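You operate a simulated robot arm through the tools that you are given. There is no shell and no other tool. Be economical: measure what you need, move in short steps, check, and stop when the job is done.

You run a simulated robot arm. Do the job below in one go: nothing can be reset, and whatever is moved stays where it is left.

JOB
Wax the middle of the press drawer so that it runs smoothly.
Fine: draw it out, use the round brush and the polish; brush back, drawer shut. Set down upright: yellow round brush. Where these are worked on the way, their far stop is far enough and under half their travel is too little: press drawer. A coat counts when it lies all over at full strength: go over it till it gets no stronger.
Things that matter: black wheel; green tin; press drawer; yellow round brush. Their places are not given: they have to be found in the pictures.

Only the result counts: the job must be done as asked and must still hold three seconds after the hand-in. Knocking over, shifting, dropping, spilling or breaking anything else fails it.

ROBOT AND FRAMES
A 7-joint arm with a two-finger parallel gripper, fixed in place. Base frame: the origin is at the foot of the arm, x ahead of it, y to its left, z up; the work surface is at about z = 750. Readings come in mm, degrees, newtons and seconds.
With the tool pointing down near the work surface it reaches from about 200 to 680 mm from the base axis. Its first joint turns from -66.0 to 66.0 degrees. Payload 2.4 kg.
Tool frame: the origin (TCP) lies between the finger pads and is the grasp point; the fingertips stand 30 mm ahead of it; z points along the fingers, y is the line along which they close. Largest opening 94 mm; finger width 28, thickness 10; the body of the gripper, 50 by 96 mm, starts 55 mm behind the TCP.
Orientation is told as [roll, pitch, yaw] about the base's x, y, z axes, in that order, counted from this pose: with the fingers straight down and closing along the base's y, the tool's x points along the base's -x, its y along +y and its z along -z.

CONTROLS
- The arm moves only by the tool arm_command. Its argument "moves" is a list of rows, each a list of 7 numbers: the shift along the base's x, y, z in units of 300 mm (1.0 is 300 mm), then the turn, a rotation vector about the base's x, y, z in units of 180 degrees (1.0 is 180 degrees), then the finger opening in mm, from 0 to 94. In form: [[dx, dy, dz, wx, wy, wz, claw], ...]. A call has 1 to 20 rows; each row is the pose to reach, as a shift and turn from the pose commanded when the call began. A call with a number of a shift or a turn outside -1 to 1 is refused whole. A row lasts 0.2 s, in which the tool goes at most 50 mm and 8.6 degrees; a call with a longer step from one row to the next is refused whole, and so is a gripper value outside its range. A pose out of reach is approached as far as the arm can. The call stops where the force on the tool passes 50 N (or 10 N more than at its start, if that is more) or the arm is blocked; 0.2 s more then pass. The fingers move at their own pace (about 153 mm/s each) and stop on an object; they squeeze with about 22 N. The grip force told is the motor's: it shows also when the fingers shut on nothing. Time passes only in rows, and 0.2 s behind the last, so rows that repeat a pose let the fingers close. It gives the time, the measured TCP pose, the force on the tool (base axes), the opening and the grip force at its end, in the units of the frame above (readings bear some noise), with the torque about the TCP (base axes, N m) and any sound that the robot's microphone picked up.
- Cameras (640 x 400 px; columns grow to the right, rows downward): "scene" is fixed at [12.7, 454.4, 1452.6]; the picture's right is [-0.85, -0.53, 0.00], its down [-0.27, 0.43, -0.87] and it looks along [0.46, -0.73, -0.50] (base axes); focal length 327 px, centre (320, 200). "wrist" rides on the gripper at [76, 14, -102] in the tool frame; the picture's right is [-0.18, 0.98, 0.00], its down [-0.75, -0.14, -0.64] and it looks along [-0.63, -0.12, 0.77] (tool axes); focal length 243 px, centre (320, 200).
- snapshot(camera): a new picture of that camera. It takes no simulated time.
- measure_at(camera, pixels): for up to 12 pixels [column, row] of the newest picture of that camera ("zoom" is the newest enlarged one), the place [x, y, z] in the base frame of the surface seen there, good to about 3 mm, but the place of the scene camera against the robot may be out by one fixed shift of up to 25 mm in any direction. It takes no simulated time.
- zoom(camera, box): a new picture of the part [left, top, right, bottom] of that camera's present view, enlarged. It takes no simulated time.
- finish_job(): hands the job in; it is judged then, once.

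Go step by step. Measure first, check grasps and placings, and put right what went wrong. The budget is 80 turns and 38 pictures, counting those below and the enlarged ones. Unless the task says otherwise, let go and move clear before handing in, and close with one line.

The tools are called after "Request:" by a JSON object that holds its "method" and its "body". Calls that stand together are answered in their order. arm_command: Moves the arm, as the interface text tells. Its arguments: {"type":"object","properties":{"moves":{"type":"array","items":{"type":"array","items":{"type":"number"}}}},"required":["moves"]} The other tools are called the same way: snapshot (camera) takes a picture; measure_at (camera, pixels) gives the place of the surface under pixels of a picture; zoom (camera, box) takes an enlarged picture of a part of a camera's view; finish_job () hands the job in.

At the start:

```text
time_s: 0.0
tcp_pos: [390.1, 22.4, 1139.6]
ee_rot: [0.0, -0.1, 0.0]
wrist_force: [0.9, -0.1, -0.5]
ft_torque: [-0.01, 0.01, 0.02]
grip_width: 94.2
grasp_force: 0.1
```

scene: 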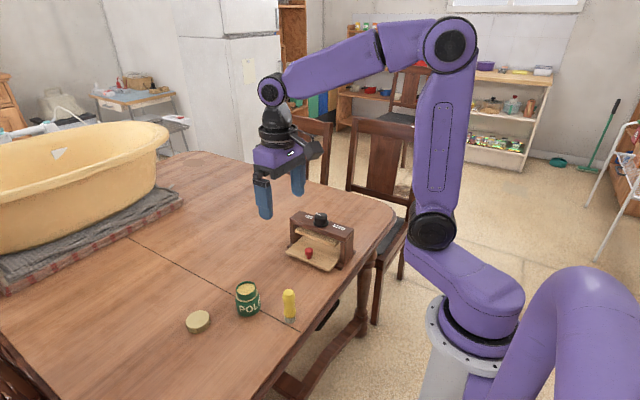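
wrist: 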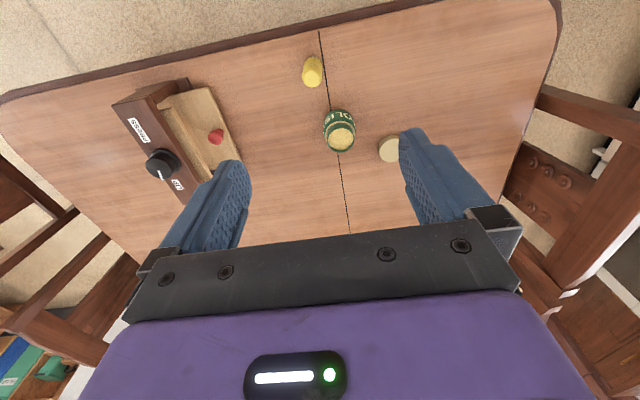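

The press box with red-knobbed drawer and black wheel is near scene (320,240), the open green tin at (247,300), the yellow brush at (289,303). I enlarge to see the details.

Request:
{"method": "zoom", "body": {"camera": "scene", "box": [270, 195, 370, 285]}}

Request:
{"method": "zoom", "body": {"camera": "wrist", "box": [100, 40, 420, 240]}}

Request:
{"method": "zoom", "body": {"camera": "scene", "box": [170, 260, 320, 350]}}

```text
4.44 times, centred on (320, 240) of scene
```

zoom: 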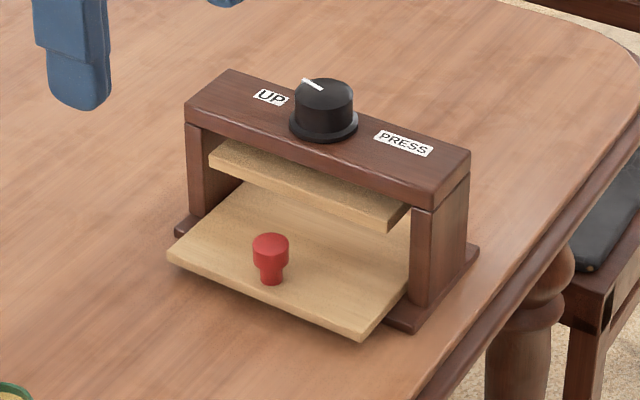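

```text
2.00 times, centred on (260, 140) of wrist
```

zoom: 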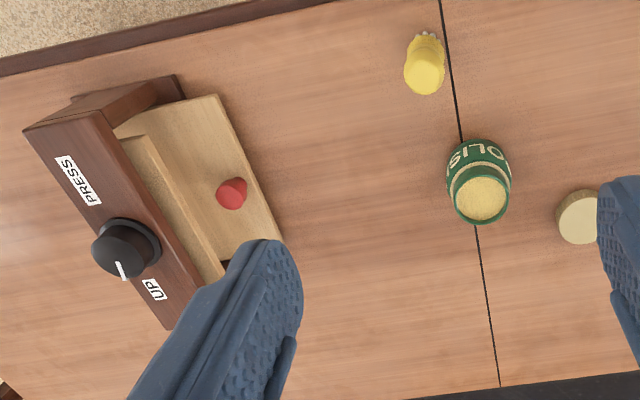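

```text
4.27 times, centred on (245, 305) of scene
```

zoom: 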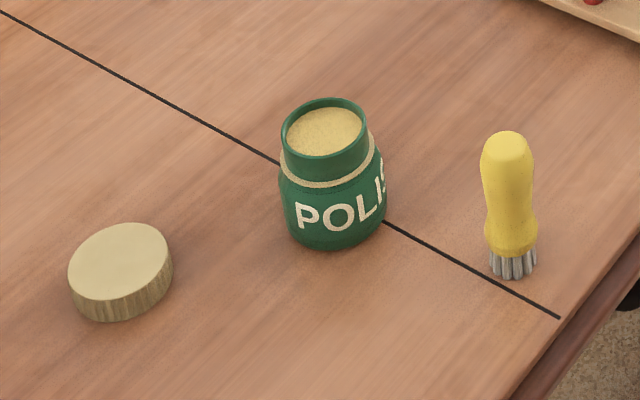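

The wheel's mark points to UP and the plate is up, so the drawer should be free. I measure with the wrist camera, which has no fixed shift.

Request:
{"method": "measure_at", "body": {"camera": "wrist", "pixels": [[215, 137], [208, 90], [239, 158], [312, 77], [313, 65], [340, 139], [160, 162], [389, 150], [200, 120], [155, 93], [115, 106], [228, 140]]}}

Request:
{"method": "measure_at", "body": {"camera": "scene", "pixels": [[309, 251], [297, 251], [352, 268], [289, 292], [246, 290], [320, 216], [289, 306], [197, 318], [300, 260], [325, 258], [246, 283], [309, 256]]}}

```text
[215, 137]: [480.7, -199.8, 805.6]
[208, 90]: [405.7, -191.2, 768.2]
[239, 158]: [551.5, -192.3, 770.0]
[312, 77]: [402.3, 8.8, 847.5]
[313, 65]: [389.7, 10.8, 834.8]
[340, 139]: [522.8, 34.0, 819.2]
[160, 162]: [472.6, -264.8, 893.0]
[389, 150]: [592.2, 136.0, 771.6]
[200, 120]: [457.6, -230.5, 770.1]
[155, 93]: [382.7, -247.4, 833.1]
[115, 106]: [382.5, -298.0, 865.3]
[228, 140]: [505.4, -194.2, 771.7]
```

```text
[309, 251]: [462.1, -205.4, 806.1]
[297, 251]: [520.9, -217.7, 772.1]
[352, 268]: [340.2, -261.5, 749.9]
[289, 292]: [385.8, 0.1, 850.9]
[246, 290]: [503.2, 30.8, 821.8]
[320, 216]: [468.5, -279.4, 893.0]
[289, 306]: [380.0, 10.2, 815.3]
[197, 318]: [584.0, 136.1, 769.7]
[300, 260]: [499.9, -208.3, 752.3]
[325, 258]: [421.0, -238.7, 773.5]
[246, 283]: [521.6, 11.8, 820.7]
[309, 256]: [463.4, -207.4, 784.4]
```

The drawer front lies along x at y≈-191 and pulls toward +y; the knob is near (481,-203), its top at z≈806. I turn the tool -90° and go above the knob.

Request:
{"method": "arm_command", "body": {"moves": [[0.0275, -0.067, -0.06, 0, 0, -0.0455, 94], [0.055, -0.134, -0.12, 0, 0, -0.091, 94], [0.0825, -0.2, -0.18, 0, 0, -0.1364, 94], [0.11, -0.267, -0.24, 0, 0, -0.1818, 94], [0.1375, -0.334, -0.3, 0, 0, -0.2273, 94], [0.165, -0.4, -0.36, 0, 0, -0.2727, 94], [0.1925, -0.467, -0.42, 0, 0, -0.3182, 94], [0.22, -0.534, -0.48, 0, 0, -0.3636, 94], [0.2475, -0.6, -0.54, 0, 0, -0.4091, 94], [0.275, -0.667, -0.6, 0, 0, -0.4545, 94], [0.3, -0.74, -0.66, 0, 0, -0.5, 94], [0.3, -0.74, -0.66, 0, 0, -0.5, 94]]}}

Request:
{"method": "snapshot", "body": {"camera": "wrist"}}

```text
time_s: 2.6
tcp_pos: [479.8, -199.2, 940.4]
ee_rot: [0.0, -0.1, -90.1]
wrist_force: [-0.6, 0.7, 0.2]
ft_torque: [0.01, -0.03, -0.03]
grip_width: 93.9
grasp_force: 0.1
```

```text
32 pictures are left
```

wrist: 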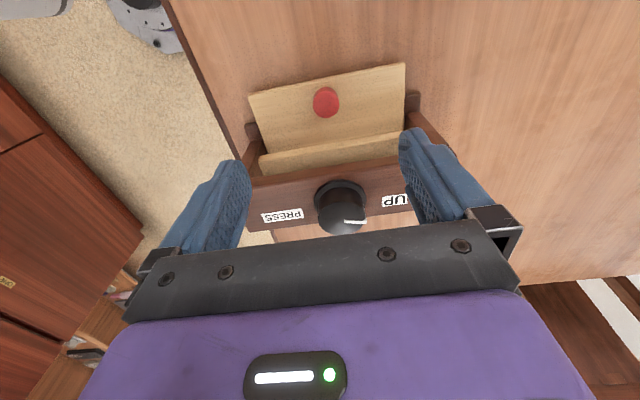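

The knob is at (325,100), seen clear of the plate at (330,150). I measure it and the parts around it.

Request:
{"method": "measure_at", "body": {"camera": "wrist", "pixels": [[325, 98], [325, 108], [314, 102], [337, 102], [330, 150], [330, 140], [330, 130], [250, 95], [404, 64], [265, 150], [300, 180], [325, 90]]}}

```text
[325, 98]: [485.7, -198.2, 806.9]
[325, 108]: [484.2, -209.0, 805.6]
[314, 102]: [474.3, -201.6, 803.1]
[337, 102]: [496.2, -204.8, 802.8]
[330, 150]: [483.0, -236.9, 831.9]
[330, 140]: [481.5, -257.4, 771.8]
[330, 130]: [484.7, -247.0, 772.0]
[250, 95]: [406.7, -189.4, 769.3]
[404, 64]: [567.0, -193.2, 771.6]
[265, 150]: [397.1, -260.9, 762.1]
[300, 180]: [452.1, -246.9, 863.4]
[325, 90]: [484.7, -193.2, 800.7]
```

Knob centre is about (485,-202), top at 807, with the plate edge at y≈-237. I go down with the opening at 60 and close.

Request:
{"method": "arm_command", "body": {"moves": [[0.017, -0.01, -0.11, 0, 0, 0, 60], [0.017, -0.01, -0.22, 0, 0, 0, 60], [0.017, -0.01, -0.33, 0, 0, 0, 60], [0.017, -0.01, -0.4, 0, 0, 0, 60], [0.017, -0.01, -0.443, 0, 0, 0, 60], [0.017, -0.01, -0.443, 0, 0, 0, 10], [0.017, -0.01, -0.443, 0, 0, 0, 10], [0.017, -0.01, -0.443, 0, 0, 0, 10]]}}

```text
time_s: 4.4
tcp_pos: [485.5, -204.0, 807.0]
ee_rot: [0.1, 0.1, -90.0]
wrist_force: [-2.8, -0.2, 0.1]
ft_torque: [-0.06, -0.29, -0.01]
grip_width: 25.4
grasp_force: 22.0
```

The knob is held (opening 25.4, 22 N). I pull in +y in small steps until the stop.

Request:
{"method": "arm_command", "body": {"moves": [[0, 0.03, 0, 0, 0, 0, 10], [0, 0.06, 0, 0, 0, 0, 10], [0, 0.09, 0, 0, 0, 0, 10], [0, 0.12, 0, 0, 0, 0, 10], [0, 0.15, 0, 0, 0, 0, 10], [0, 0.18, 0, 0, 0, 0, 10], [0, 0.21, 0, 0, 0, 0, 10], [0, 0.24, 0, 0, 0, 0, 10], [0, 0.27, 0, 0, 0, 0, 10], [0, 0.3, 0, 0, 0, 0, 10]]}}

Request:
{"method": "snapshot", "body": {"camera": "scene"}}

```text
time_s: 6.6
tcp_pos: [485.3, -112.2, 808.0]
ee_rot: [0.0, -0.1, -90.0]
wrist_force: [1.1, -0.5, -0.1]
ft_torque: [0.62, -0.27, 0.06]
grip_width: 25.7
grasp_force: 22.3
```

```text
31 pictures are left
```

scene: 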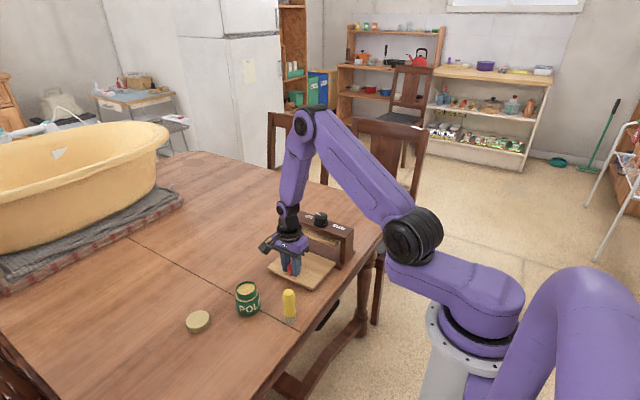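

The drawer has come 92 mm with no stop yet; the brush and tin are still about 90 mm ahead of its front. I pull on carefully.

Request:
{"method": "arm_command", "body": {"moves": [[0, 0.02, 0, 0, 0, 0, 10], [0, 0.04, 0, 0, 0, 0, 10], [0, 0.06, 0, 0, 0, 0, 10], [0, 0.08, 0, 0, 0, 0, 10], [0, 0.1, 0, 0, 0, 0, 10]]}}

Request:
{"method": "zoom", "body": {"camera": "scene", "box": [230, 195, 370, 325]}}

```text
time_s: 7.8
tcp_pos: [485.0, -82.0, 808.7]
ee_rot: [0.0, 0.0, -90.0]
wrist_force: [0.1, -5.7, -1.0]
ft_torque: [-0.04, -0.13, -0.05]
grip_width: 25.6
grasp_force: 21.6
```

```text
3.08 times, centred on (300, 260) of scene
```

zoom: 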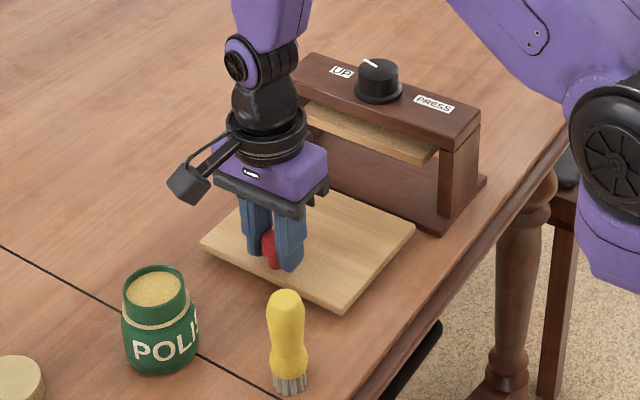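

The tray is far out and its back edge may show near zoom (330,195)–(413,228). I measure to see where it ends.

Request:
{"method": "measure_at", "body": {"camera": "zoom", "pixels": [[203, 244], [343, 307], [413, 228], [340, 197], [360, 190], [380, 205], [350, 165], [420, 232], [375, 215], [325, 255], [370, 160], [270, 235]]}}

```text
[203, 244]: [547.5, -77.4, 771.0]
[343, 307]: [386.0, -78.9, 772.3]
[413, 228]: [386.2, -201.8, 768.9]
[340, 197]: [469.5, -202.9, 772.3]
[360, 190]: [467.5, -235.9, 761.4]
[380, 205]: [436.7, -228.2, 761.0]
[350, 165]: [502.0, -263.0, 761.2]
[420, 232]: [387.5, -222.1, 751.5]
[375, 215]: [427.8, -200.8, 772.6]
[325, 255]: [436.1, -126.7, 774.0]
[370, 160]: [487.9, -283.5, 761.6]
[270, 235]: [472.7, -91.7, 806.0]
```

The tray is about 124 mm long and has come 122 mm, clear of the frame, so its middle is about (485,-133). I let go, rise and move over the brush to look.

Request:
{"method": "arm_command", "body": {"moves": [[0, 0, 0, 0, 0, 0, 60], [0, 0, 0, 0, 0, 0, 60], [0, 0, 0.1, 0, 0, 0, 60], [0, 0, 0.25, 0, 0, 0, 60], [0, 0, 0.4, 0, 0, 0, 70], [-0.1, 0.1, 0.5, 0, 0, 0, 70], [-0.2, 0.2, 0.5, 0, 0, 0, 70], [-0.28, 0.3, 0.5, 0, 0, 0, 70], [-0.28, 0.3, 0.5, 0, 0, 0, 70]]}}

Request:
{"method": "snapshot", "body": {"camera": "wrist"}}

Request:
{"method": "snapshot", "body": {"camera": "scene"}}

```text
refused: row 6 steps farther than a row can; nothing moved
```

```text
29 pictures are left
```

wrist: 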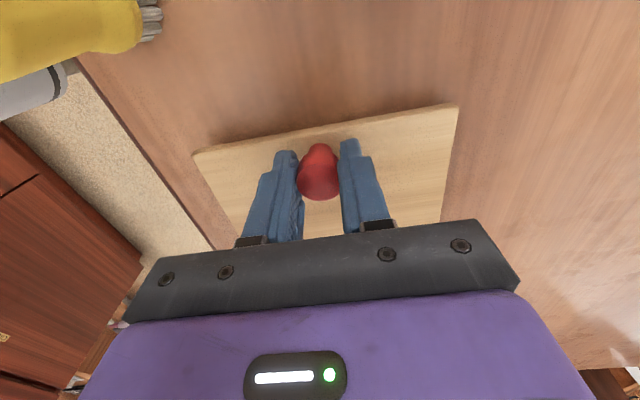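

```text
28 pictures are left
```

scene: 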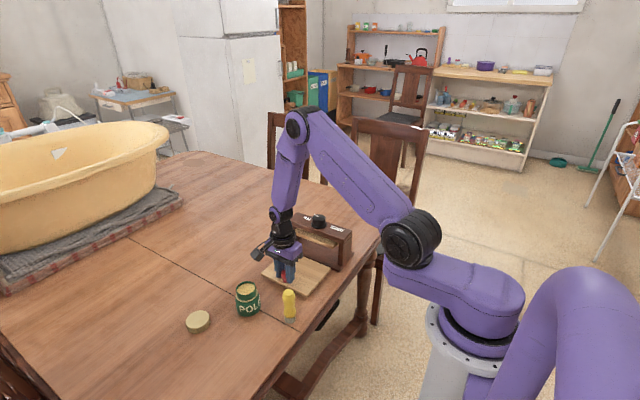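

The move was refused for too long a step and nothing moved; I repeat it with shorter steps.

Request:
{"method": "arm_command", "body": {"moves": [[0, 0, 0, 0, 0, 0, 60], [0, 0, 0, 0, 0, 0, 60], [0, 0, 0.1, 0, 0, 0, 60], [0, 0, 0.25, 0, 0, 0, 60], [0, 0, 0.4, 0, 0, 0, 70], [0, 0, 0.5, 0, 0, 0, 70], [-0.1, 0.1, 0.5, 0, 0, 0, 70], [-0.2, 0.2, 0.5, 0, 0, 0, 70], [-0.28, 0.3, 0.5, 0, 0, 0, 70], [-0.28, 0.3, 0.5, 0, 0, 0, 70]]}}

Request:
{"method": "snapshot", "body": {"camera": "wrist"}}

```text
time_s: 10.0
tcp_pos: [400.6, 10.7, 956.9]
ee_rot: [0.0, 0.0, -90.0]
wrist_force: [1.2, 0.1, 0.2]
ft_torque: [-0.02, 0.01, -0.02]
grip_width: 70.2
grasp_force: 0.0
```

```text
27 pictures are left
```

wrist: 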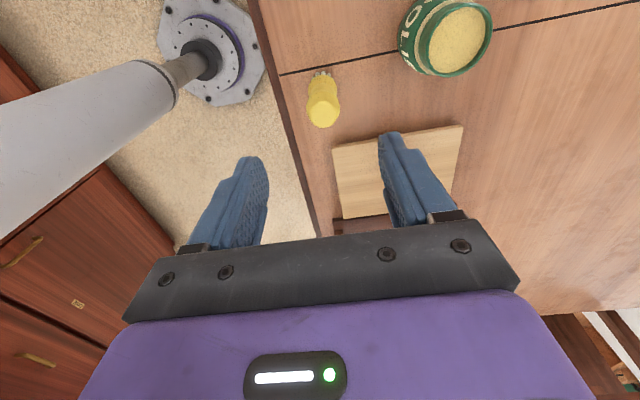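

Request:
{"method": "zoom", "body": {"camera": "wrist", "box": [270, 0, 510, 150]}}

Request:
{"method": "measure_at", "body": {"camera": "wrist", "pixels": [[323, 115], [311, 103], [339, 103], [323, 92], [322, 75], [462, 40], [431, 50], [487, 35], [440, 72], [465, 12], [334, 149], [462, 126]]}}

```text
2.67 times, centred on (390, 75) of wrist
```

zoom: 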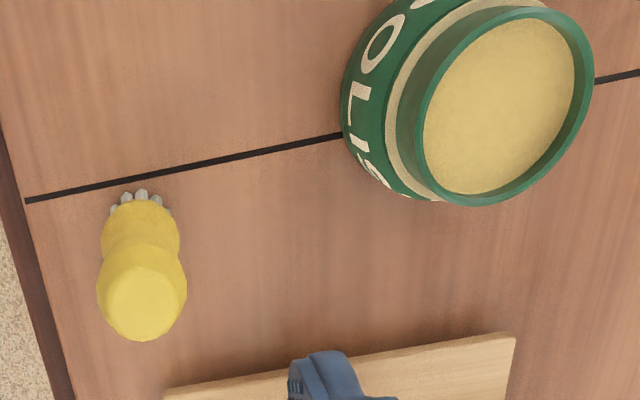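

```text
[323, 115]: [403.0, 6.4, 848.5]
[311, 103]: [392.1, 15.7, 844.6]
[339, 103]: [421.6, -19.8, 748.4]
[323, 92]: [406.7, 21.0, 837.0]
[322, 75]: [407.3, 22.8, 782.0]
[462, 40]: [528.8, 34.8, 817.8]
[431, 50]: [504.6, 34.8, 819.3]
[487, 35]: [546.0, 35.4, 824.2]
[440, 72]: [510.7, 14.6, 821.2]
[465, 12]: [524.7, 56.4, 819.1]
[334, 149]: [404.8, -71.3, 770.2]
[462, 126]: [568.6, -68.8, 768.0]
```

Brush axis is about (404.5, 9.5) with its top at 849; the tin's centre is about (527,35), rim 824, polish surface 819. I go down on the brush handle to z≈822 and close.

Request:
{"method": "arm_command", "body": {"moves": [[0.013, -0.004, -0.1, 0, 0, 0, 70], [0.013, -0.004, -0.2, 0, 0, 0, 70], [0.013, -0.004, -0.3, 0, 0, 0, 70], [0.013, -0.004, -0.38, 0, 0, 0, 70], [0.013, -0.004, -0.45, 0, 0, 0, 70], [0.013, -0.004, -0.45, 0, 0, 0, 70]]}}

Request:
{"method": "snapshot", "body": {"camera": "wrist"}}

```text
time_s: 11.4
tcp_pos: [404.1, 8.2, 823.3]
ee_rot: [0.0, 0.0, -90.0]
wrist_force: [0.0, -0.7, 0.5]
ft_torque: [-0.03, -0.01, -0.01]
grip_width: 70.2
grasp_force: 0.0
```

```text
25 pictures are left
```

wrist: 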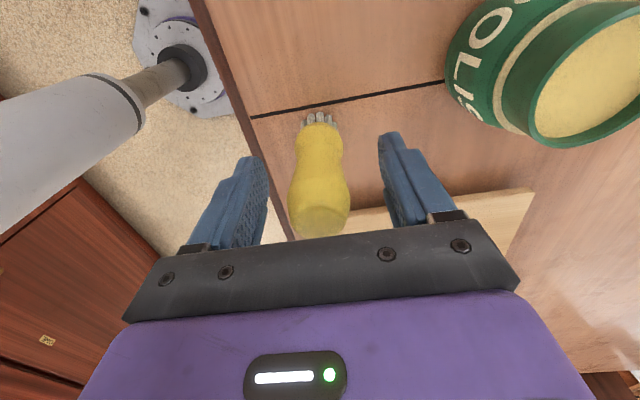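

The brush stands centred between the fingers (px 320). I close and lift a little to check the hold.

Request:
{"method": "arm_command", "body": {"moves": [[0, 0, 0, 0, 0, 0, 10], [0, 0, 0, 0, 0, 0, 10], [0, 0, 0, 0, 0, 0, 10], [0, 0, 0.05, 0, 0, 0, 10], [0, 0, 0.15, 0, 0, 0, 10], [0, 0, 0.3, 0, 0, 0, 10], [0, 0, 0.4, 0, 0, 0, 10]]}}

Request:
{"method": "snapshot", "body": {"camera": "scene"}}

```text
time_s: 13.0
tcp_pos: [405.6, 6.9, 941.8]
ee_rot: [0.0, -0.1, -90.0]
wrist_force: [-0.5, 0.7, -1.5]
ft_torque: [-0.01, 0.0, 0.02]
grip_width: 29.4
grasp_force: 21.9
```

```text
24 pictures are left
```

scene: 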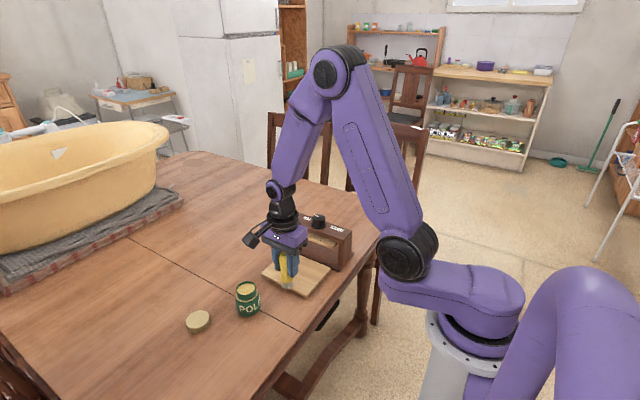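

The brush is held. I go over the tin at this height and look before dipping.

Request:
{"method": "arm_command", "body": {"moves": [[0.1, 0.02, 0, 0, 0, 0, 10], [0.2, 0.044, 0, 0, 0, 0, 10], [0.3, 0.066, 0, 0, 0, 0, 10], [0.405, 0.088, 0, 0, 0, 0, 10], [0.405, 0.088, 0, 0, 0, 0, 10]]}}

Request:
{"method": "zoom", "body": {"camera": "wrist", "box": [220, 20, 420, 200]}}

Request:
{"method": "zoom", "body": {"camera": "scene", "box": [200, 220, 300, 320]}}

```text
time_s: 14.2
tcp_pos: [525.2, 32.4, 942.3]
ee_rot: [0.0, 0.0, -90.0]
wrist_force: [-0.6, -0.2, -1.5]
ft_torque: [-0.02, 0.02, -0.02]
grip_width: 29.4
grasp_force: 21.8
```

```text
2.22 times, centred on (320, 110) of wrist
```

zoom: 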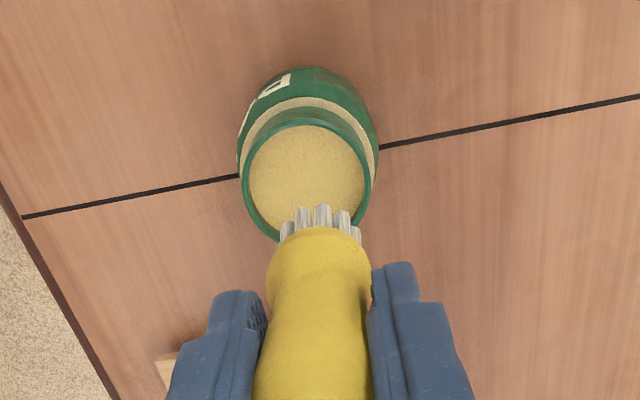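

```text
4.00 times, centred on (250, 270) of scene
```

zoom: 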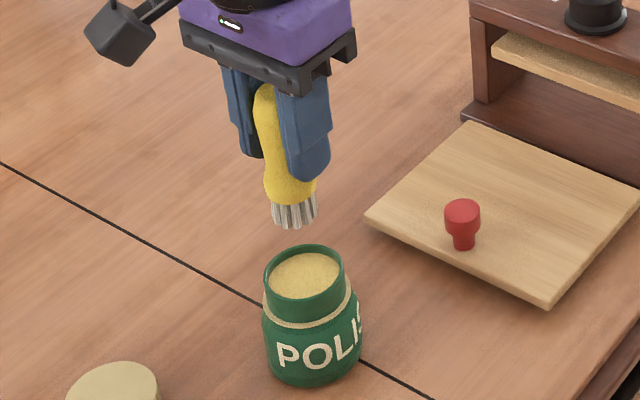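

Request:
{"method": "measure_at", "body": {"camera": "wrist", "pixels": [[285, 103], [348, 102], [316, 76], [313, 100], [313, 88], [290, 124], [316, 117], [309, 118], [325, 118], [320, 130], [303, 125], [343, 115]]}}

```text
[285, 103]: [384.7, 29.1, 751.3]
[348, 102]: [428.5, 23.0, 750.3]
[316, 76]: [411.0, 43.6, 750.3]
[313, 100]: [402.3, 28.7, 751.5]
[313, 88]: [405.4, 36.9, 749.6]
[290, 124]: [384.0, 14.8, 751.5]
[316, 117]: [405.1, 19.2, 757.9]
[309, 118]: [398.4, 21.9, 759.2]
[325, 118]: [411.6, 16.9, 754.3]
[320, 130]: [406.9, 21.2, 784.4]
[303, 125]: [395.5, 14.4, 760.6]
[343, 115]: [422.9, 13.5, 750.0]
```

That measured the older wrist picture; I take a fresh one over the tin.

Request:
{"method": "snapshot", "body": {"camera": "wrist"}}

Request:
{"method": "measure_at", "body": {"camera": "wrist", "pixels": [[286, 104], [342, 104], [315, 76], [314, 98], [314, 88], [291, 90], [318, 112], [303, 116], [329, 116], [320, 130], [298, 124], [335, 119]]}}

```text
21 pictures are left
```

wrist: 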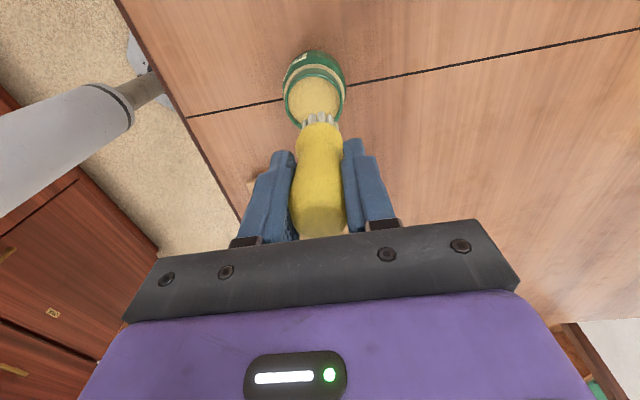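

```text
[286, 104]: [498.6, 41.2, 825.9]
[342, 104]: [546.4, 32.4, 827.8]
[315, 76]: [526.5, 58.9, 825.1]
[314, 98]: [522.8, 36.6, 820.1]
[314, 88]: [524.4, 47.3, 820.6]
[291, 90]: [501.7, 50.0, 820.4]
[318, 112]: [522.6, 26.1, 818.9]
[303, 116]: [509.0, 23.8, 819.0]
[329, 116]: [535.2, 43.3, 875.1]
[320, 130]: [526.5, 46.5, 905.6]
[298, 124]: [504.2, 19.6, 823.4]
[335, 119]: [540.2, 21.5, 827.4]
```

Tin centre comes out at about (523.5,36), polish at 819–820; bristle tips at about 869. I lower the brush in at the centre.

Request:
{"method": "arm_command", "body": {"moves": [[-0.005, 0.01, -0.06, 0, 0, 0, 10], [-0.005, 0.01, -0.11, 0, 0, 0, 10], [-0.005, 0.01, -0.145, 0, 0, 0, 10], [-0.005, 0.01, -0.16, 0, 0, 0, 10], [-0.005, 0.01, -0.167, 0, 0, 0, 10], [-0.005, 0.01, -0.173, 0, 0, 0, 10], [-0.005, 0.01, -0.173, 0, 0, 0, 10]]}}

Request:
{"method": "zoom", "body": {"camera": "scene", "box": [200, 220, 300, 320]}}

```text
time_s: 15.8
tcp_pos: [526.0, 35.1, 893.0]
ee_rot: [0.1, 0.0, -89.9]
wrist_force: [-4.4, 0.3, 19.9]
ft_torque: [-0.03, 0.29, 0.12]
grip_width: 29.3
grasp_force: 21.9
```

```text
4.00 times, centred on (250, 270) of scene
```

zoom: 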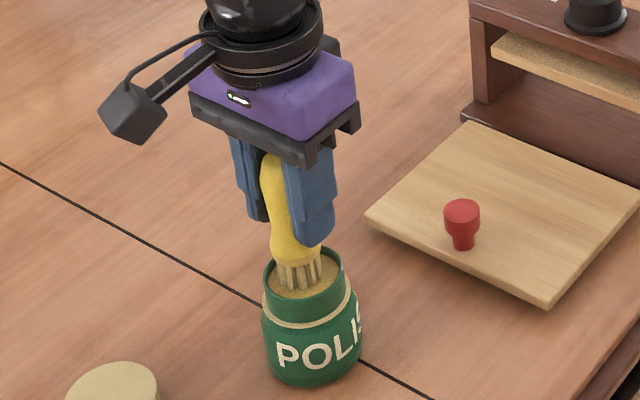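

Contact with about 20 N and the bristles have turned polish-coloured. I lift straight out and look.

Request:
{"method": "arm_command", "body": {"moves": [[0, 0, 0.02, 0, 0, 0, 10], [0, 0, 0.06, 0, 0, 0, 10], [0, 0, 0.12, 0, 0, 0, 10], [0, 0, 0.18, 0, 0, 0, 10], [0, 0, 0.18, 0, 0, 0, 10]]}}

Request:
{"method": "zoom", "body": {"camera": "scene", "box": [200, 220, 350, 320]}}

Request:
{"method": "measure_at", "body": {"camera": "zoom", "pixels": [[266, 178], [266, 165], [250, 178], [282, 178], [266, 183], [266, 187], [266, 172]]}}

```text
time_s: 17.0
tcp_pos: [525.2, 37.2, 946.5]
ee_rot: [0.0, 0.1, -90.0]
wrist_force: [0.2, 0.4, -0.7]
ft_torque: [0.04, -0.01, 0.03]
grip_width: 29.2
grasp_force: 21.6
```

```text
4.00 times, centred on (275, 270) of scene
```

zoom: 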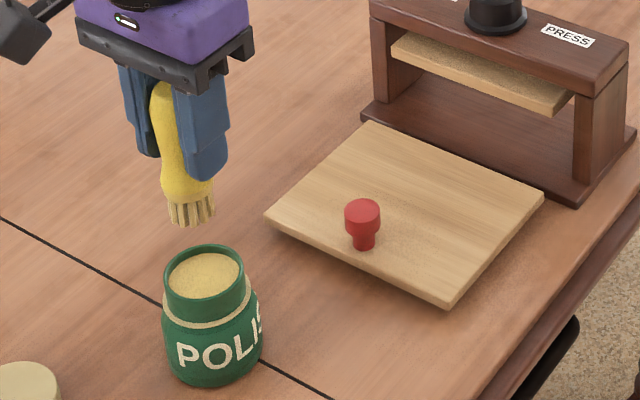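

```text
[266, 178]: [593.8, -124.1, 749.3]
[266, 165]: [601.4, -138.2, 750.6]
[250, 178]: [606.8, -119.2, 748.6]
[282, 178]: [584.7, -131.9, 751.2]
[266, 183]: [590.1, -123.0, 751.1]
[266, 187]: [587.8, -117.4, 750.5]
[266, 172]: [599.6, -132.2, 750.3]
```

Bristles carry polish, tin undisturbed. The tray spans x 405–566, y -194…-70, so its middle is about (486,-132); I go above it and lower till just touching.

Request:
{"method": "arm_command", "body": {"moves": [[-0.03, -0.13, 0, 0, 0, 0, 10], [-0.06, -0.27, 0, 0, 0, 0, 10], [-0.09, -0.4, 0, 0, 0, 0, 10], [-0.13, -0.54, 0, 0, 0, 0, 10], [-0.13, -0.563, 0, 0, 0, 0, 10], [-0.13, -0.563, -0.12, 0, 0, 0, 10], [-0.13, -0.563, -0.24, 0, 0, 0, 10], [-0.13, -0.563, -0.31, 0, 0, 0, 10], [-0.13, -0.563, -0.33, 0, 0, 0, 10], [-0.13, -0.563, -0.34, 0, 0, 0, 10], [-0.13, -0.563, -0.345, 0, 0, 0, 10]]}}

Request:
{"method": "zoom", "body": {"camera": "scene", "box": [240, 220, 360, 300]}}

```text
time_s: 19.4
tcp_pos: [486.1, -132.2, 843.6]
ee_rot: [0.1, 0.1, -90.0]
wrist_force: [-2.3, 1.9, 6.9]
ft_torque: [0.08, 0.11, 0.0]
grip_width: 29.1
grasp_force: 21.8
```

```text
5.00 times, centred on (300, 260) of scene
```

zoom: 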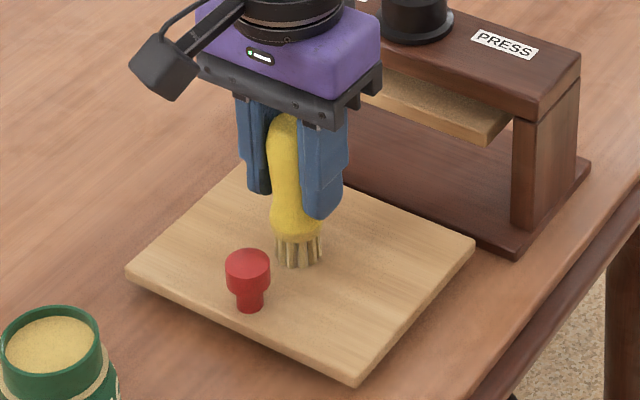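

The bristles touch at 7 N. I brush small strokes around the middle (±24 mm), then lift to see the coat.

Request:
{"method": "arm_command", "body": {"moves": [[0.04, 0, 0, 0, 0, 0, 10], [0.08, 0, 0, 0, 0, 0, 10], [0.08, 0.04, 0, 0, 0, 0, 10], [0.04, 0.04, 0, 0, 0, 0, 10], [0, 0.04, 0, 0, 0, 0, 10], [-0.04, 0.04, 0, 0, 0, 0, 10], [-0.08, 0.04, 0, 0, 0, 0, 10], [-0.08, 0, 0, 0, 0, 0, 10], [-0.04, 0, 0, 0, 0, 0, 10], [0, 0, 0, 0, 0, 0, 10], [0.04, -0.04, 0, 0, 0, 0, 10], [0.08, -0.04, 0, 0, 0, 0, 10], [0.04, -0.04, 0, 0, 0, 0, 10], [0, -0.04, 0, 0, 0, 0, 10], [-0.04, -0.04, 0, 0, 0, 0, 10], [-0.08, -0.04, 0, 0, 0, 0, 10], [-0.04, -0.02, 0, 0, 0, 0, 10], [0, 0, 0, 0, 0, 0, 10], [0, 0, 0.12, 0, 0, 0, 10], [0, 0, 0.26, 0, 0, 0, 10]]}}

Request:
{"method": "zoom", "body": {"camera": "scene", "box": [240, 220, 360, 300]}}

```text
time_s: 23.6
tcp_pos: [485.4, -132.7, 920.1]
ee_rot: [-0.2, -0.1, -89.9]
wrist_force: [0.0, 0.1, 0.0]
ft_torque: [0.0, -0.02, -0.01]
grip_width: 29.5
grasp_force: 22.3
```

```text
5.00 times, centred on (300, 260) of scene
```

zoom: 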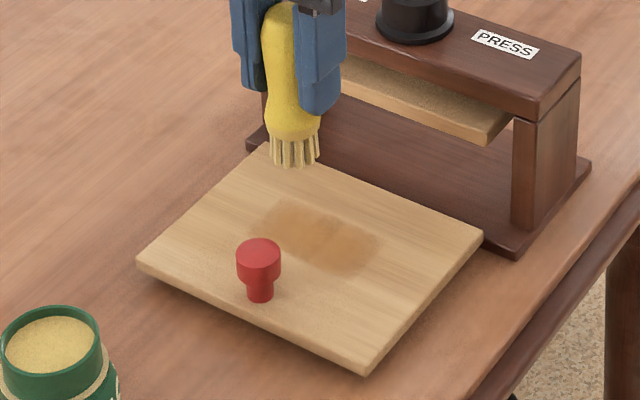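

A brownish coat shows around the middle (zoom (320,235)), uneven so far; the tray slid in a few mm. I look from the wrist camera from farther out.

Request:
{"method": "arm_command", "body": {"moves": [[0, 0.1, 0.08, 0, 0, 0, 10], [0, 0.2, 0.16, 0, 0, 0, 10], [0, 0.3, 0.24, 0, 0, 0, 10], [0, 0.3, 0.24, 0, 0, 0, 10]]}}

Request:
{"method": "snapshot", "body": {"camera": "wrist"}}

Request:
{"method": "zoom", "body": {"camera": "scene", "box": [250, 230, 350, 300]}}

Request:
{"method": "measure_at", "body": {"camera": "zoom", "pixels": [[255, 185], [420, 225], [320, 225], [270, 160], [380, 265], [310, 185], [410, 205], [118, 245], [350, 360], [395, 255], [230, 210], [340, 260]]}}

```text
time_s: 24.6
tcp_pos: [484.3, -41.8, 989.0]
ee_rot: [0.0, 0.0, -89.9]
wrist_force: [-1.0, -0.2, -0.3]
ft_torque: [-0.02, 0.01, 0.02]
grip_width: 29.3
grasp_force: 22.3
```

```text
16 pictures are left
```

wrist: 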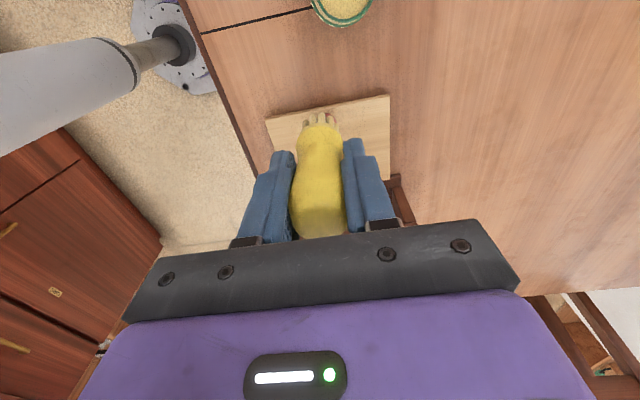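

```text
5.71 times, centred on (300, 265) of scene
```

zoom: 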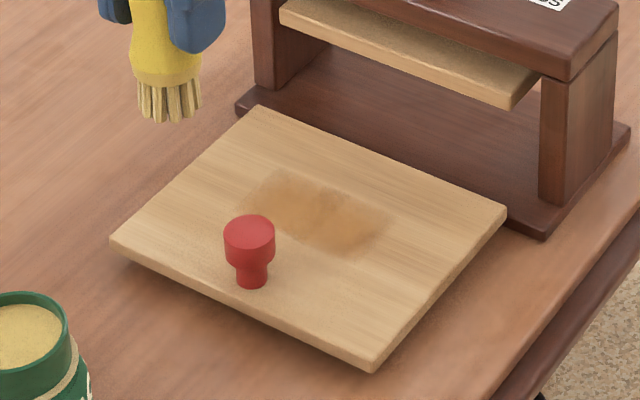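

```text
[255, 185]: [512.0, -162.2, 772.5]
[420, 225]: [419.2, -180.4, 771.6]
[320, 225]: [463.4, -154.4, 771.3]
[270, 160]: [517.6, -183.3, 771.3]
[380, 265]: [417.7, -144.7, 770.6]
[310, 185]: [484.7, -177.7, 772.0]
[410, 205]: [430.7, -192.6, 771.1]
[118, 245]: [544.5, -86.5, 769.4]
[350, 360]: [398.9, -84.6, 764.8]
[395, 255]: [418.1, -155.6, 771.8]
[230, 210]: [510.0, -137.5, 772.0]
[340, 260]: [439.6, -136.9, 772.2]
```

I enlarge the patch to measure its outline against the tray's edges.

Request:
{"method": "zoom", "body": {"camera": "scene", "box": [268, 240, 348, 290]}}

Request:
{"method": "measure_at", "body": {"camera": "zoom", "pixels": [[208, 157], [170, 200], [395, 220], [340, 280], [300, 180], [280, 225], [175, 50], [520, 190], [398, 365], [255, 250], [210, 215], [300, 215]]}}

```text
8.00 times, centred on (308, 265) of scene
```

zoom: 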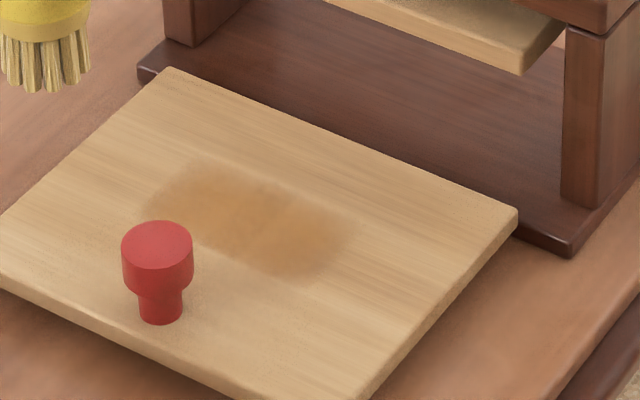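

```text
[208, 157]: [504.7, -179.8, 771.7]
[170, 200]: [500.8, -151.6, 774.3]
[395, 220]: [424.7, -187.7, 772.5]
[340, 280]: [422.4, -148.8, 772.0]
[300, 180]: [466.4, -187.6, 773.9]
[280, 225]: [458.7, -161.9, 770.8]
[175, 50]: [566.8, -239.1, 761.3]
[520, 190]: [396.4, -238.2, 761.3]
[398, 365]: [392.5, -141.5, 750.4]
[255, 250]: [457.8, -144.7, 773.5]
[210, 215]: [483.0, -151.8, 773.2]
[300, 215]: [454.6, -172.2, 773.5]
```

The patch lies about over the tray's centre but some 7 mm toward the back, and is faint at the edges. I go over it in long x-strokes, lifting between rows so the tray is not dragged.

Request:
{"method": "arm_command", "body": {"moves": [[0, -0.1, -0.1, 0, 0, 0, 10], [0, -0.2, -0.2, 0, 0, 0, 10], [0, -0.3, -0.3, 0, 0, 0, 10], [0.1, -0.34, -0.4, 0, 0, 0, 10], [0.1, -0.34, -0.47, 0, 0, 0, 10], [0.1, -0.34, -0.502, 0, 0, 0, 10], [0.05, -0.34, -0.502, 0, 0, 0, 10], [0, -0.34, -0.502, 0, 0, 0, 10], [-0.05, -0.34, -0.502, 0, 0, 0, 10], [-0.1, -0.34, -0.502, 0, 0, 0, 10], [-0.05, -0.34, -0.502, 0, 0, 0, 10], [0, -0.34, -0.502, 0, 0, 0, 10], [0.05, -0.34, -0.502, 0, 0, 0, 10], [0.1, -0.34, -0.502, 0, 0, 0, 10], [0.1, -0.3, -0.47, 0, 0, 0, 10], [0.1, -0.3, -0.502, 0, 0, 0, 10], [0.05, -0.3, -0.502, 0, 0, 0, 10], [0, -0.3, -0.502, 0, 0, 0, 10], [-0.05, -0.3, -0.502, 0, 0, 0, 10], [-0.1, -0.3, -0.502, 0, 0, 0, 10]]}}

Request:
{"method": "zoom", "body": {"camera": "scene", "box": [258, 235, 348, 295]}}

```text
time_s: 28.8
tcp_pos: [456.4, -134.2, 841.1]
ee_rot: [0.2, 0.0, -90.0]
wrist_force: [4.3, 0.6, 11.6]
ft_torque: [-0.11, -0.24, 0.0]
grip_width: 29.0
grasp_force: 22.2
```

```text
6.67 times, centred on (303, 265) of scene
```

zoom: 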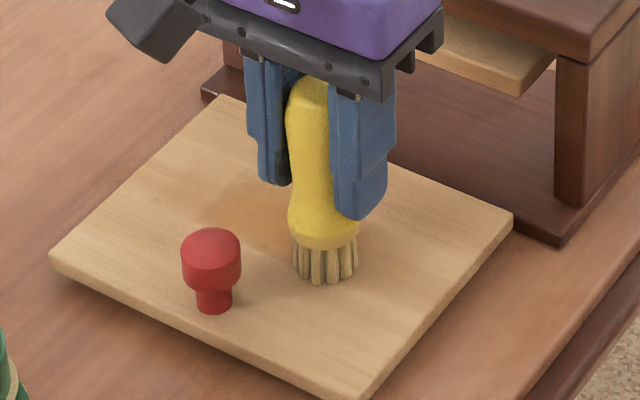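

Contact is steady at 11 N and the tray stays put. I continue with rows at y≈-132, -123 and -156.

Request:
{"method": "arm_command", "body": {"moves": [[0.05, 0, 0, 0, 0, 0, 10], [0.1, 0, 0, 0, 0, 0, 10], [0.15, 0, 0, 0, 0, 0, 10], [0.2, 0, 0, 0, 0, 0, 10], [0.2, 0.03, 0.035, 0, 0, 0, 10], [0.2, 0.03, 0, 0, 0, 0, 10], [0.15, 0.03, 0, 0, 0, 0, 10], [0.1, 0.03, 0, 0, 0, 0, 10], [0.05, 0.03, 0, 0, 0, 0, 10], [0, 0.03, 0, 0, 0, 0, 10], [0, -0.04, 0.035, 0, 0, 0, 10], [0, -0.08, 0.035, 0, 0, 0, 10], [0, -0.08, 0, 0, 0, 0, 10], [0.05, -0.08, 0, 0, 0, 0, 10], [0.1, -0.08, 0, 0, 0, 0, 10], [0.15, -0.08, 0, 0, 0, 0, 10], [0.2, -0.08, 0, 0, 0, 0, 10], [0.15, -0.08, 0.1, 0, 0, 0, 10], [0.1, -0.08, 0.23, 0, 0, 0, 10], [0.1, 0.03, 0.3, 0, 0, 0, 10]]}}

Request:
{"method": "zoom", "body": {"camera": "scene", "box": [258, 235, 348, 295]}}

Request:
{"method": "measure_at", "body": {"camera": "zoom", "pixels": [[218, 98], [510, 215], [52, 255], [365, 392], [255, 235], [280, 225], [300, 250], [230, 200]]}}

```text
time_s: 33.0
tcp_pos: [485.9, -123.7, 932.0]
ee_rot: [-0.1, 0.1, -90.0]
wrist_force: [-0.4, -0.4, -1.0]
ft_torque: [0.0, -0.02, -0.02]
grip_width: 29.1
grasp_force: 22.3
```

```text
6.67 times, centred on (303, 265) of scene
```

zoom: 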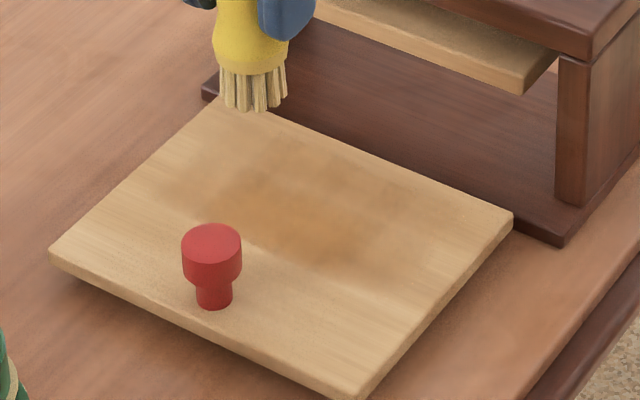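

```text
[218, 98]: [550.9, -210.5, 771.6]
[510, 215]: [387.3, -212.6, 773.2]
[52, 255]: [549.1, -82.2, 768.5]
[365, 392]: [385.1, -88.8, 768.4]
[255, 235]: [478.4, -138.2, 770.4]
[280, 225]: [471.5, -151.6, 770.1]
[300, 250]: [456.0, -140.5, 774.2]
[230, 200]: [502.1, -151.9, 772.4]
```

The coat is strong in the middle band but lies about 18 mm too far back; the tray's centre corresponds to TCP about (481,-122). I brush rows there, lifting between rows.

Request:
{"method": "arm_command", "body": {"moves": [[0.05, 0, -0.13, 0, 0, 0, 10], [0.09, 0.004, -0.26, 0, 0, 0, 10], [0.09, 0.004, -0.303, 0, 0, 0, 10], [0.037, 0.004, -0.303, 0, 0, 0, 10], [-0.017, 0.004, -0.303, 0, 0, 0, 10], [-0.07, 0.004, -0.303, 0, 0, 0, 10], [-0.123, 0.004, -0.303, 0, 0, 0, 10], [-0.07, 0.004, -0.303, 0, 0, 0, 10], [-0.017, 0.004, -0.303, 0, 0, 0, 10], [0.037, 0.004, -0.303, 0, 0, 0, 10], [0.09, 0.004, -0.303, 0, 0, 0, 10], [0.09, 0.03, -0.27, 0, 0, 0, 10], [0.09, 0.03, -0.303, 0, 0, 0, 10], [0.037, 0.03, -0.303, 0, 0, 0, 10], [-0.017, 0.03, -0.303, 0, 0, 0, 10], [-0.07, 0.03, -0.303, 0, 0, 0, 10], [-0.123, 0.03, -0.303, 0, 0, 0, 10], [-0.07, 0.03, -0.303, 0, 0, 0, 10], [-0.017, 0.03, -0.303, 0, 0, 0, 10], [0.037, 0.03, -0.303, 0, 0, 0, 10]]}}

Request:
{"method": "arm_command", "body": {"moves": [[0.053, 0, 0, 0, 0, 0, 10], [0.053, 0.027, 0.03, 0, 0, 0, 10], [0.053, 0.027, 0, 0, 0, 0, 10], [0, 0.027, 0, 0, 0, 0, 10], [-0.053, 0.027, 0, 0, 0, 0, 10], [-0.107, 0.027, 0, 0, 0, 0, 10], [-0.16, 0.027, 0, 0, 0, 0, 10], [-0.16, -0.02, 0.04, 0, 0, 0, 10], [-0.16, -0.053, 0.03, 0, 0, 0, 10], [-0.16, -0.053, 0, 0, 0, 0, 10], [-0.107, -0.053, 0, 0, 0, 0, 10], [-0.053, -0.053, 0, 0, 0, 0, 10], [0, -0.053, 0, 0, 0, 0, 10], [0.053, -0.053, 0, 0, 0, 0, 10], [0, -0.053, 0.12, 0, 0, 0, 10], [-0.054, -0.026, 0.26, 0, 0, 0, 10], [-0.054, 0, 0.303, 0, 0, 0, 10]]}}

Request:
{"method": "zoom", "body": {"camera": "scene", "box": [258, 235, 348, 295]}}

```text
time_s: 37.2
tcp_pos: [496.0, -115.1, 839.5]
ee_rot: [-0.1, -0.1, -90.0]
wrist_force: [-2.8, -0.5, 7.9]
ft_torque: [-0.14, 0.21, -0.06]
grip_width: 29.1
grasp_force: 21.4
```

```text
time_s: 40.8
tcp_pos: [479.3, -114.2, 932.6]
ee_rot: [-0.1, 0.0, -90.0]
wrist_force: [-0.7, -0.1, -1.1]
ft_torque: [0.0, 0.0, 0.02]
grip_width: 29.1
grasp_force: 22.2
```

```text
6.67 times, centred on (303, 265) of scene
```

zoom: 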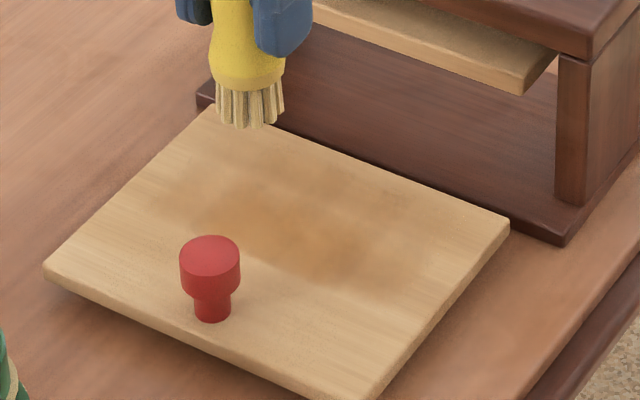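

The bristles look pale now and the new rows hardly took, so the brush is used up. I dip again at the tin's centre.

Request:
{"method": "arm_command", "body": {"moves": [[0.03, 0.12, 0.04, 0, 0, 0, 10], [0.07, 0.25, 0.04, 0, 0, 0, 10], [0.11, 0.38, 0.04, 0, 0, 0, 10], [0.147, 0.5, 0.04, 0, 0, 0, 10], [0.147, 0.5, 0.04, 0, 0, 0, 10], [0.147, 0.5, -0.06, 0, 0, 0, 10], [0.147, 0.5, -0.115, 0, 0, 0, 10], [0.147, 0.5, -0.13, 0, 0, 0, 10], [0.147, 0.5, -0.138, 0, 0, 0, 10], [0.147, 0.5, -0.138, 0, 0, 0, 10], [0.147, 0.5, -0.138, 0, 0, 0, 10]]}}

```text
time_s: 43.2
tcp_pos: [525.7, 35.4, 891.4]
ee_rot: [0.1, 0.1, -90.0]
wrist_force: [-1.9, -0.4, 11.1]
ft_torque: [0.01, 0.23, -0.03]
grip_width: 29.4
grasp_force: 22.3
```

Dipped again (11 N, then lifting). I go back to the tray's middle and brush the rows anew.

Request:
{"method": "arm_command", "body": {"moves": [[0, 0, 0.06, 0, 0, 0, 10], [0, 0, 0.17, 0, 0, 0, 10], [-0.02, -0.13, 0.17, 0, 0, 0, 10], [-0.03, -0.27, 0.17, 0, 0, 0, 10], [-0.047, -0.4, 0.17, 0, 0, 0, 10], [-0.047, -0.513, 0.12, 0, 0, 0, 10], [-0.047, -0.513, -0.03, 0, 0, 0, 10], [-0.047, -0.513, -0.13, 0, 0, 0, 10], [-0.047, -0.513, -0.165, 0, 0, 0, 10], [-0.1, -0.513, -0.165, 0, 0, 0, 10], [-0.153, -0.513, -0.165, 0, 0, 0, 10], [-0.207, -0.513, -0.165, 0, 0, 0, 10], [-0.26, -0.513, -0.165, 0, 0, 0, 10], [-0.26, -0.48, -0.135, 0, 0, 0, 10], [-0.26, -0.48, -0.165, 0, 0, 0, 10], [-0.207, -0.48, -0.165, 0, 0, 0, 10], [-0.153, -0.48, -0.165, 0, 0, 0, 10], [-0.1, -0.48, -0.165, 0, 0, 0, 10], [-0.047, -0.48, -0.165, 0, 0, 0, 10], [-0.047, -0.48, -0.1, 0, 0, 0, 10]]}}

Request:
{"method": "arm_command", "body": {"moves": [[-0.05, 0, 0.12, 0, 0, 0, 10], [-0.1, 0, 0.25, 0, 0, 0, 10]]}}

Request:
{"method": "zoom", "body": {"camera": "scene", "box": [258, 235, 348, 295]}}

```text
time_s: 47.4
tcp_pos: [512.3, -107.3, 860.2]
ee_rot: [-0.1, 0.0, -90.0]
wrist_force: [0.2, -0.3, -0.6]
ft_torque: [-0.02, 0.01, 0.01]
grip_width: 29.0
grasp_force: 21.9
```

```text
time_s: 48.0
tcp_pos: [481.4, -108.0, 936.5]
ee_rot: [0.0, -0.1, -89.9]
wrist_force: [0.1, -0.4, -0.6]
ft_torque: [-0.04, 0.01, -0.01]
grip_width: 29.5
grasp_force: 22.0
```

```text
6.67 times, centred on (303, 265) of scene
```

zoom: 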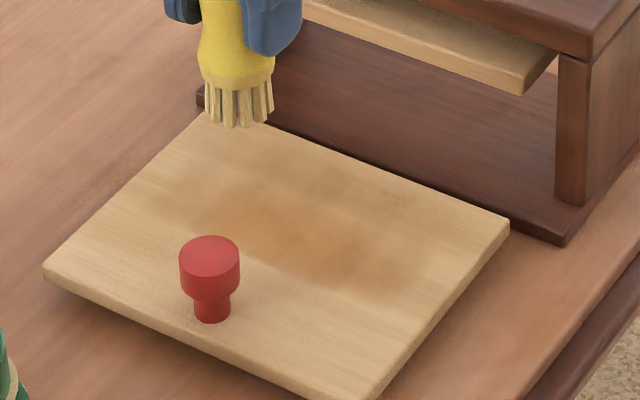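

The coat darkens but its front edge seems to stay a straight line; I enlarge and measure where it ends.

Request:
{"method": "zoom", "body": {"camera": "scene", "box": [276, 250, 324, 280]}}

Request:
{"method": "measure_at", "body": {"camera": "zoom", "pixels": [[300, 300], [350, 330], [400, 350], [260, 270], [300, 100], [200, 100], [320, 200], [420, 200], [500, 200], [450, 320], [120, 130], [250, 220]]}}

```text
13.33 times, centred on (300, 265) of scene
```

zoom: 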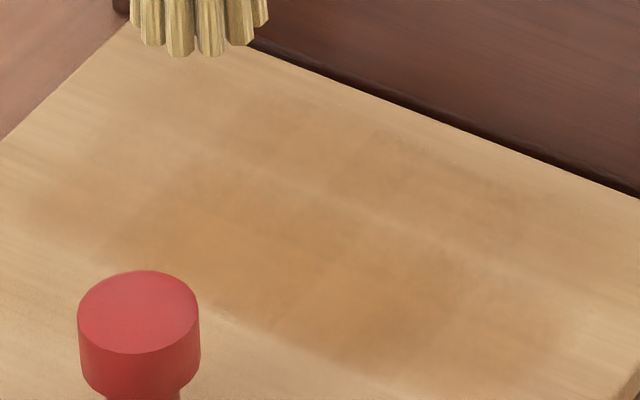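

```text
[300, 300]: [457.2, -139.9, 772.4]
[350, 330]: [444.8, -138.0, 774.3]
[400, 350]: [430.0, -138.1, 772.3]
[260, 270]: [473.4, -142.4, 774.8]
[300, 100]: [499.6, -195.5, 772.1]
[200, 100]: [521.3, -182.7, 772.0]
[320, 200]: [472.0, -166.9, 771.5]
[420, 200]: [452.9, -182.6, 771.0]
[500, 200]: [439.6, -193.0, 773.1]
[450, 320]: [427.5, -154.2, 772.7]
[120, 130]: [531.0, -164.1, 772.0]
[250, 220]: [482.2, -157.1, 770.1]
```

I check where the bristles really are relative to the TCP by measuring them in this same picture.

Request:
{"method": "measure_at", "body": {"camera": "zoom", "pixels": [[210, 35], [175, 30], [245, 25], [150, 25], [190, 15], [140, 340], [140, 310], [140, 275], [20, 180], [60, 350], [280, 60], [630, 190]]}}

```text
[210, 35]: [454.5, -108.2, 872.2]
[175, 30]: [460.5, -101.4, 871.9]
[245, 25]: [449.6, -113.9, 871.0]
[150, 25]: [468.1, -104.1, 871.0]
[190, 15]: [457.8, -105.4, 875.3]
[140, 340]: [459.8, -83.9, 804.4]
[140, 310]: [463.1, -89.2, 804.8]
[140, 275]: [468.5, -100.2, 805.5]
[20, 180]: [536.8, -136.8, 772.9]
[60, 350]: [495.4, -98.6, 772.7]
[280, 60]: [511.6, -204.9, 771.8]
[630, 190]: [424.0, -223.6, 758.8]
```

The coat's outline does not quite match where I brushed, so I want a view from above with the wrist camera, with the brush moved to the side.

Request:
{"method": "arm_command", "body": {"moves": [[0.07, 0.05, 0.03, 0, 0, 0, 10], [0.14, 0.1, 0.06, 0, 0, 0, 10], [0.2, 0.15, 0.08, 0, 0, 0, 10], [0.26, 0.2, 0.08, 0, 0, 0, 10], [0.26, 0.2, 0.08, 0, 0, 0, 10]]}}

Request:
{"method": "zoom", "body": {"camera": "wrist", "box": [180, 60, 340, 160]}}

Request:
{"method": "measure_at", "body": {"camera": "zoom", "pixels": [[200, 100], [200, 200], [200, 300], [300, 100], [300, 150], [300, 200], [300, 250], [300, 300], [100, 200], [150, 200], [350, 200], [400, 200]]}}

```text
time_s: 49.2
tcp_pos: [558.1, -47.9, 958.9]
ee_rot: [0.1, 0.0, -90.0]
wrist_force: [0.4, -0.1, -0.5]
ft_torque: [0.01, -0.02, -0.04]
grip_width: 28.9
grasp_force: 22.3
```

```text
4.00 times, centred on (260, 110) of wrist
```

zoom: 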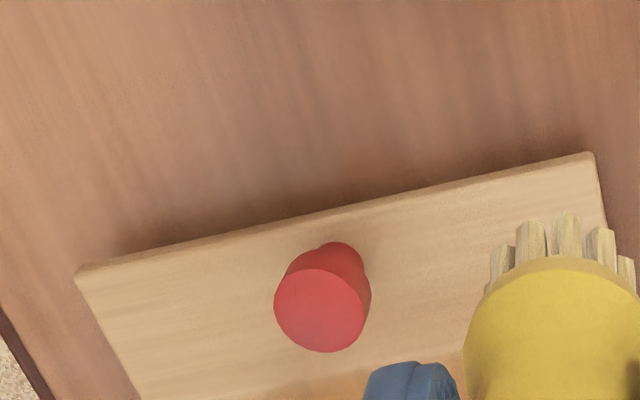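

```text
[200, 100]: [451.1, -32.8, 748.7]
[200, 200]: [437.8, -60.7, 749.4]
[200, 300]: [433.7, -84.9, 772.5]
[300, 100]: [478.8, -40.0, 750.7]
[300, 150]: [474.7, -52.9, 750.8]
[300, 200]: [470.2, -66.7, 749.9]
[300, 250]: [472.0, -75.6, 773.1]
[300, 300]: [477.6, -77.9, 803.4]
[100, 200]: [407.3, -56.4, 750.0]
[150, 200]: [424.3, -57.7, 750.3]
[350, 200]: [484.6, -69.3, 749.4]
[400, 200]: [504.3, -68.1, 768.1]
```

The coat is just below the crop; I move the hand 30 mm on in +x and 40 mm in -y and look again.

Request:
{"method": "arm_command", "body": {"moves": [[0.06, -0.07, 0, 0, 0, 0, 10], [0.12, -0.14, 0, 0, 0, 0, 10], [0.12, -0.14, 0, 0, 0, 0, 10]]}}

Request:
{"method": "zoom", "body": {"camera": "wrist", "box": [140, 60, 300, 180]}}

Request:
{"method": "measure_at", "body": {"camera": "zoom", "pixels": [[200, 100], [200, 200], [200, 300], [300, 100], [300, 150], [300, 200], [300, 250], [300, 300], [100, 200], [150, 200], [350, 200], [400, 200]]}}

```text
time_s: 50.0
tcp_pos: [594.8, -90.8, 958.5]
ee_rot: [0.0, 0.0, -90.0]
wrist_force: [0.2, -0.2, -0.2]
ft_torque: [-0.01, 0.01, 0.0]
grip_width: 29.1
grasp_force: 21.8
```

```text
3.33 times, centred on (220, 120) of wrist
```

zoom: 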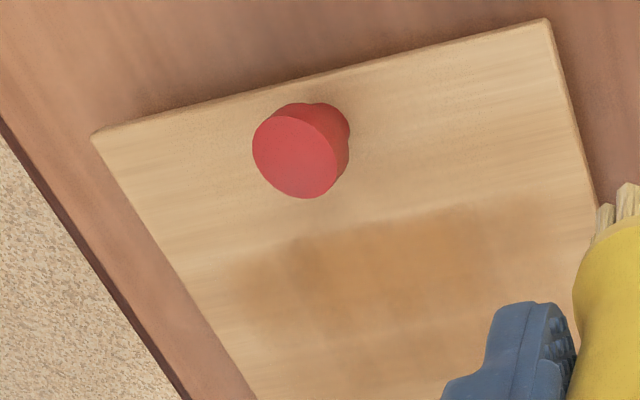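

```text
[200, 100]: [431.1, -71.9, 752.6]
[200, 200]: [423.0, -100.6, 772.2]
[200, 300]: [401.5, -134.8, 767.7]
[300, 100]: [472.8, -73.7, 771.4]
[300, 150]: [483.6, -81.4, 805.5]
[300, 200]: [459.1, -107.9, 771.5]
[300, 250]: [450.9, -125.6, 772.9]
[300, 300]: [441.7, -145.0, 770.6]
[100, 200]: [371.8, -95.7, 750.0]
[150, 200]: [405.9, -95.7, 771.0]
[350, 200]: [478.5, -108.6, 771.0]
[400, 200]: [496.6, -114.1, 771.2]
```

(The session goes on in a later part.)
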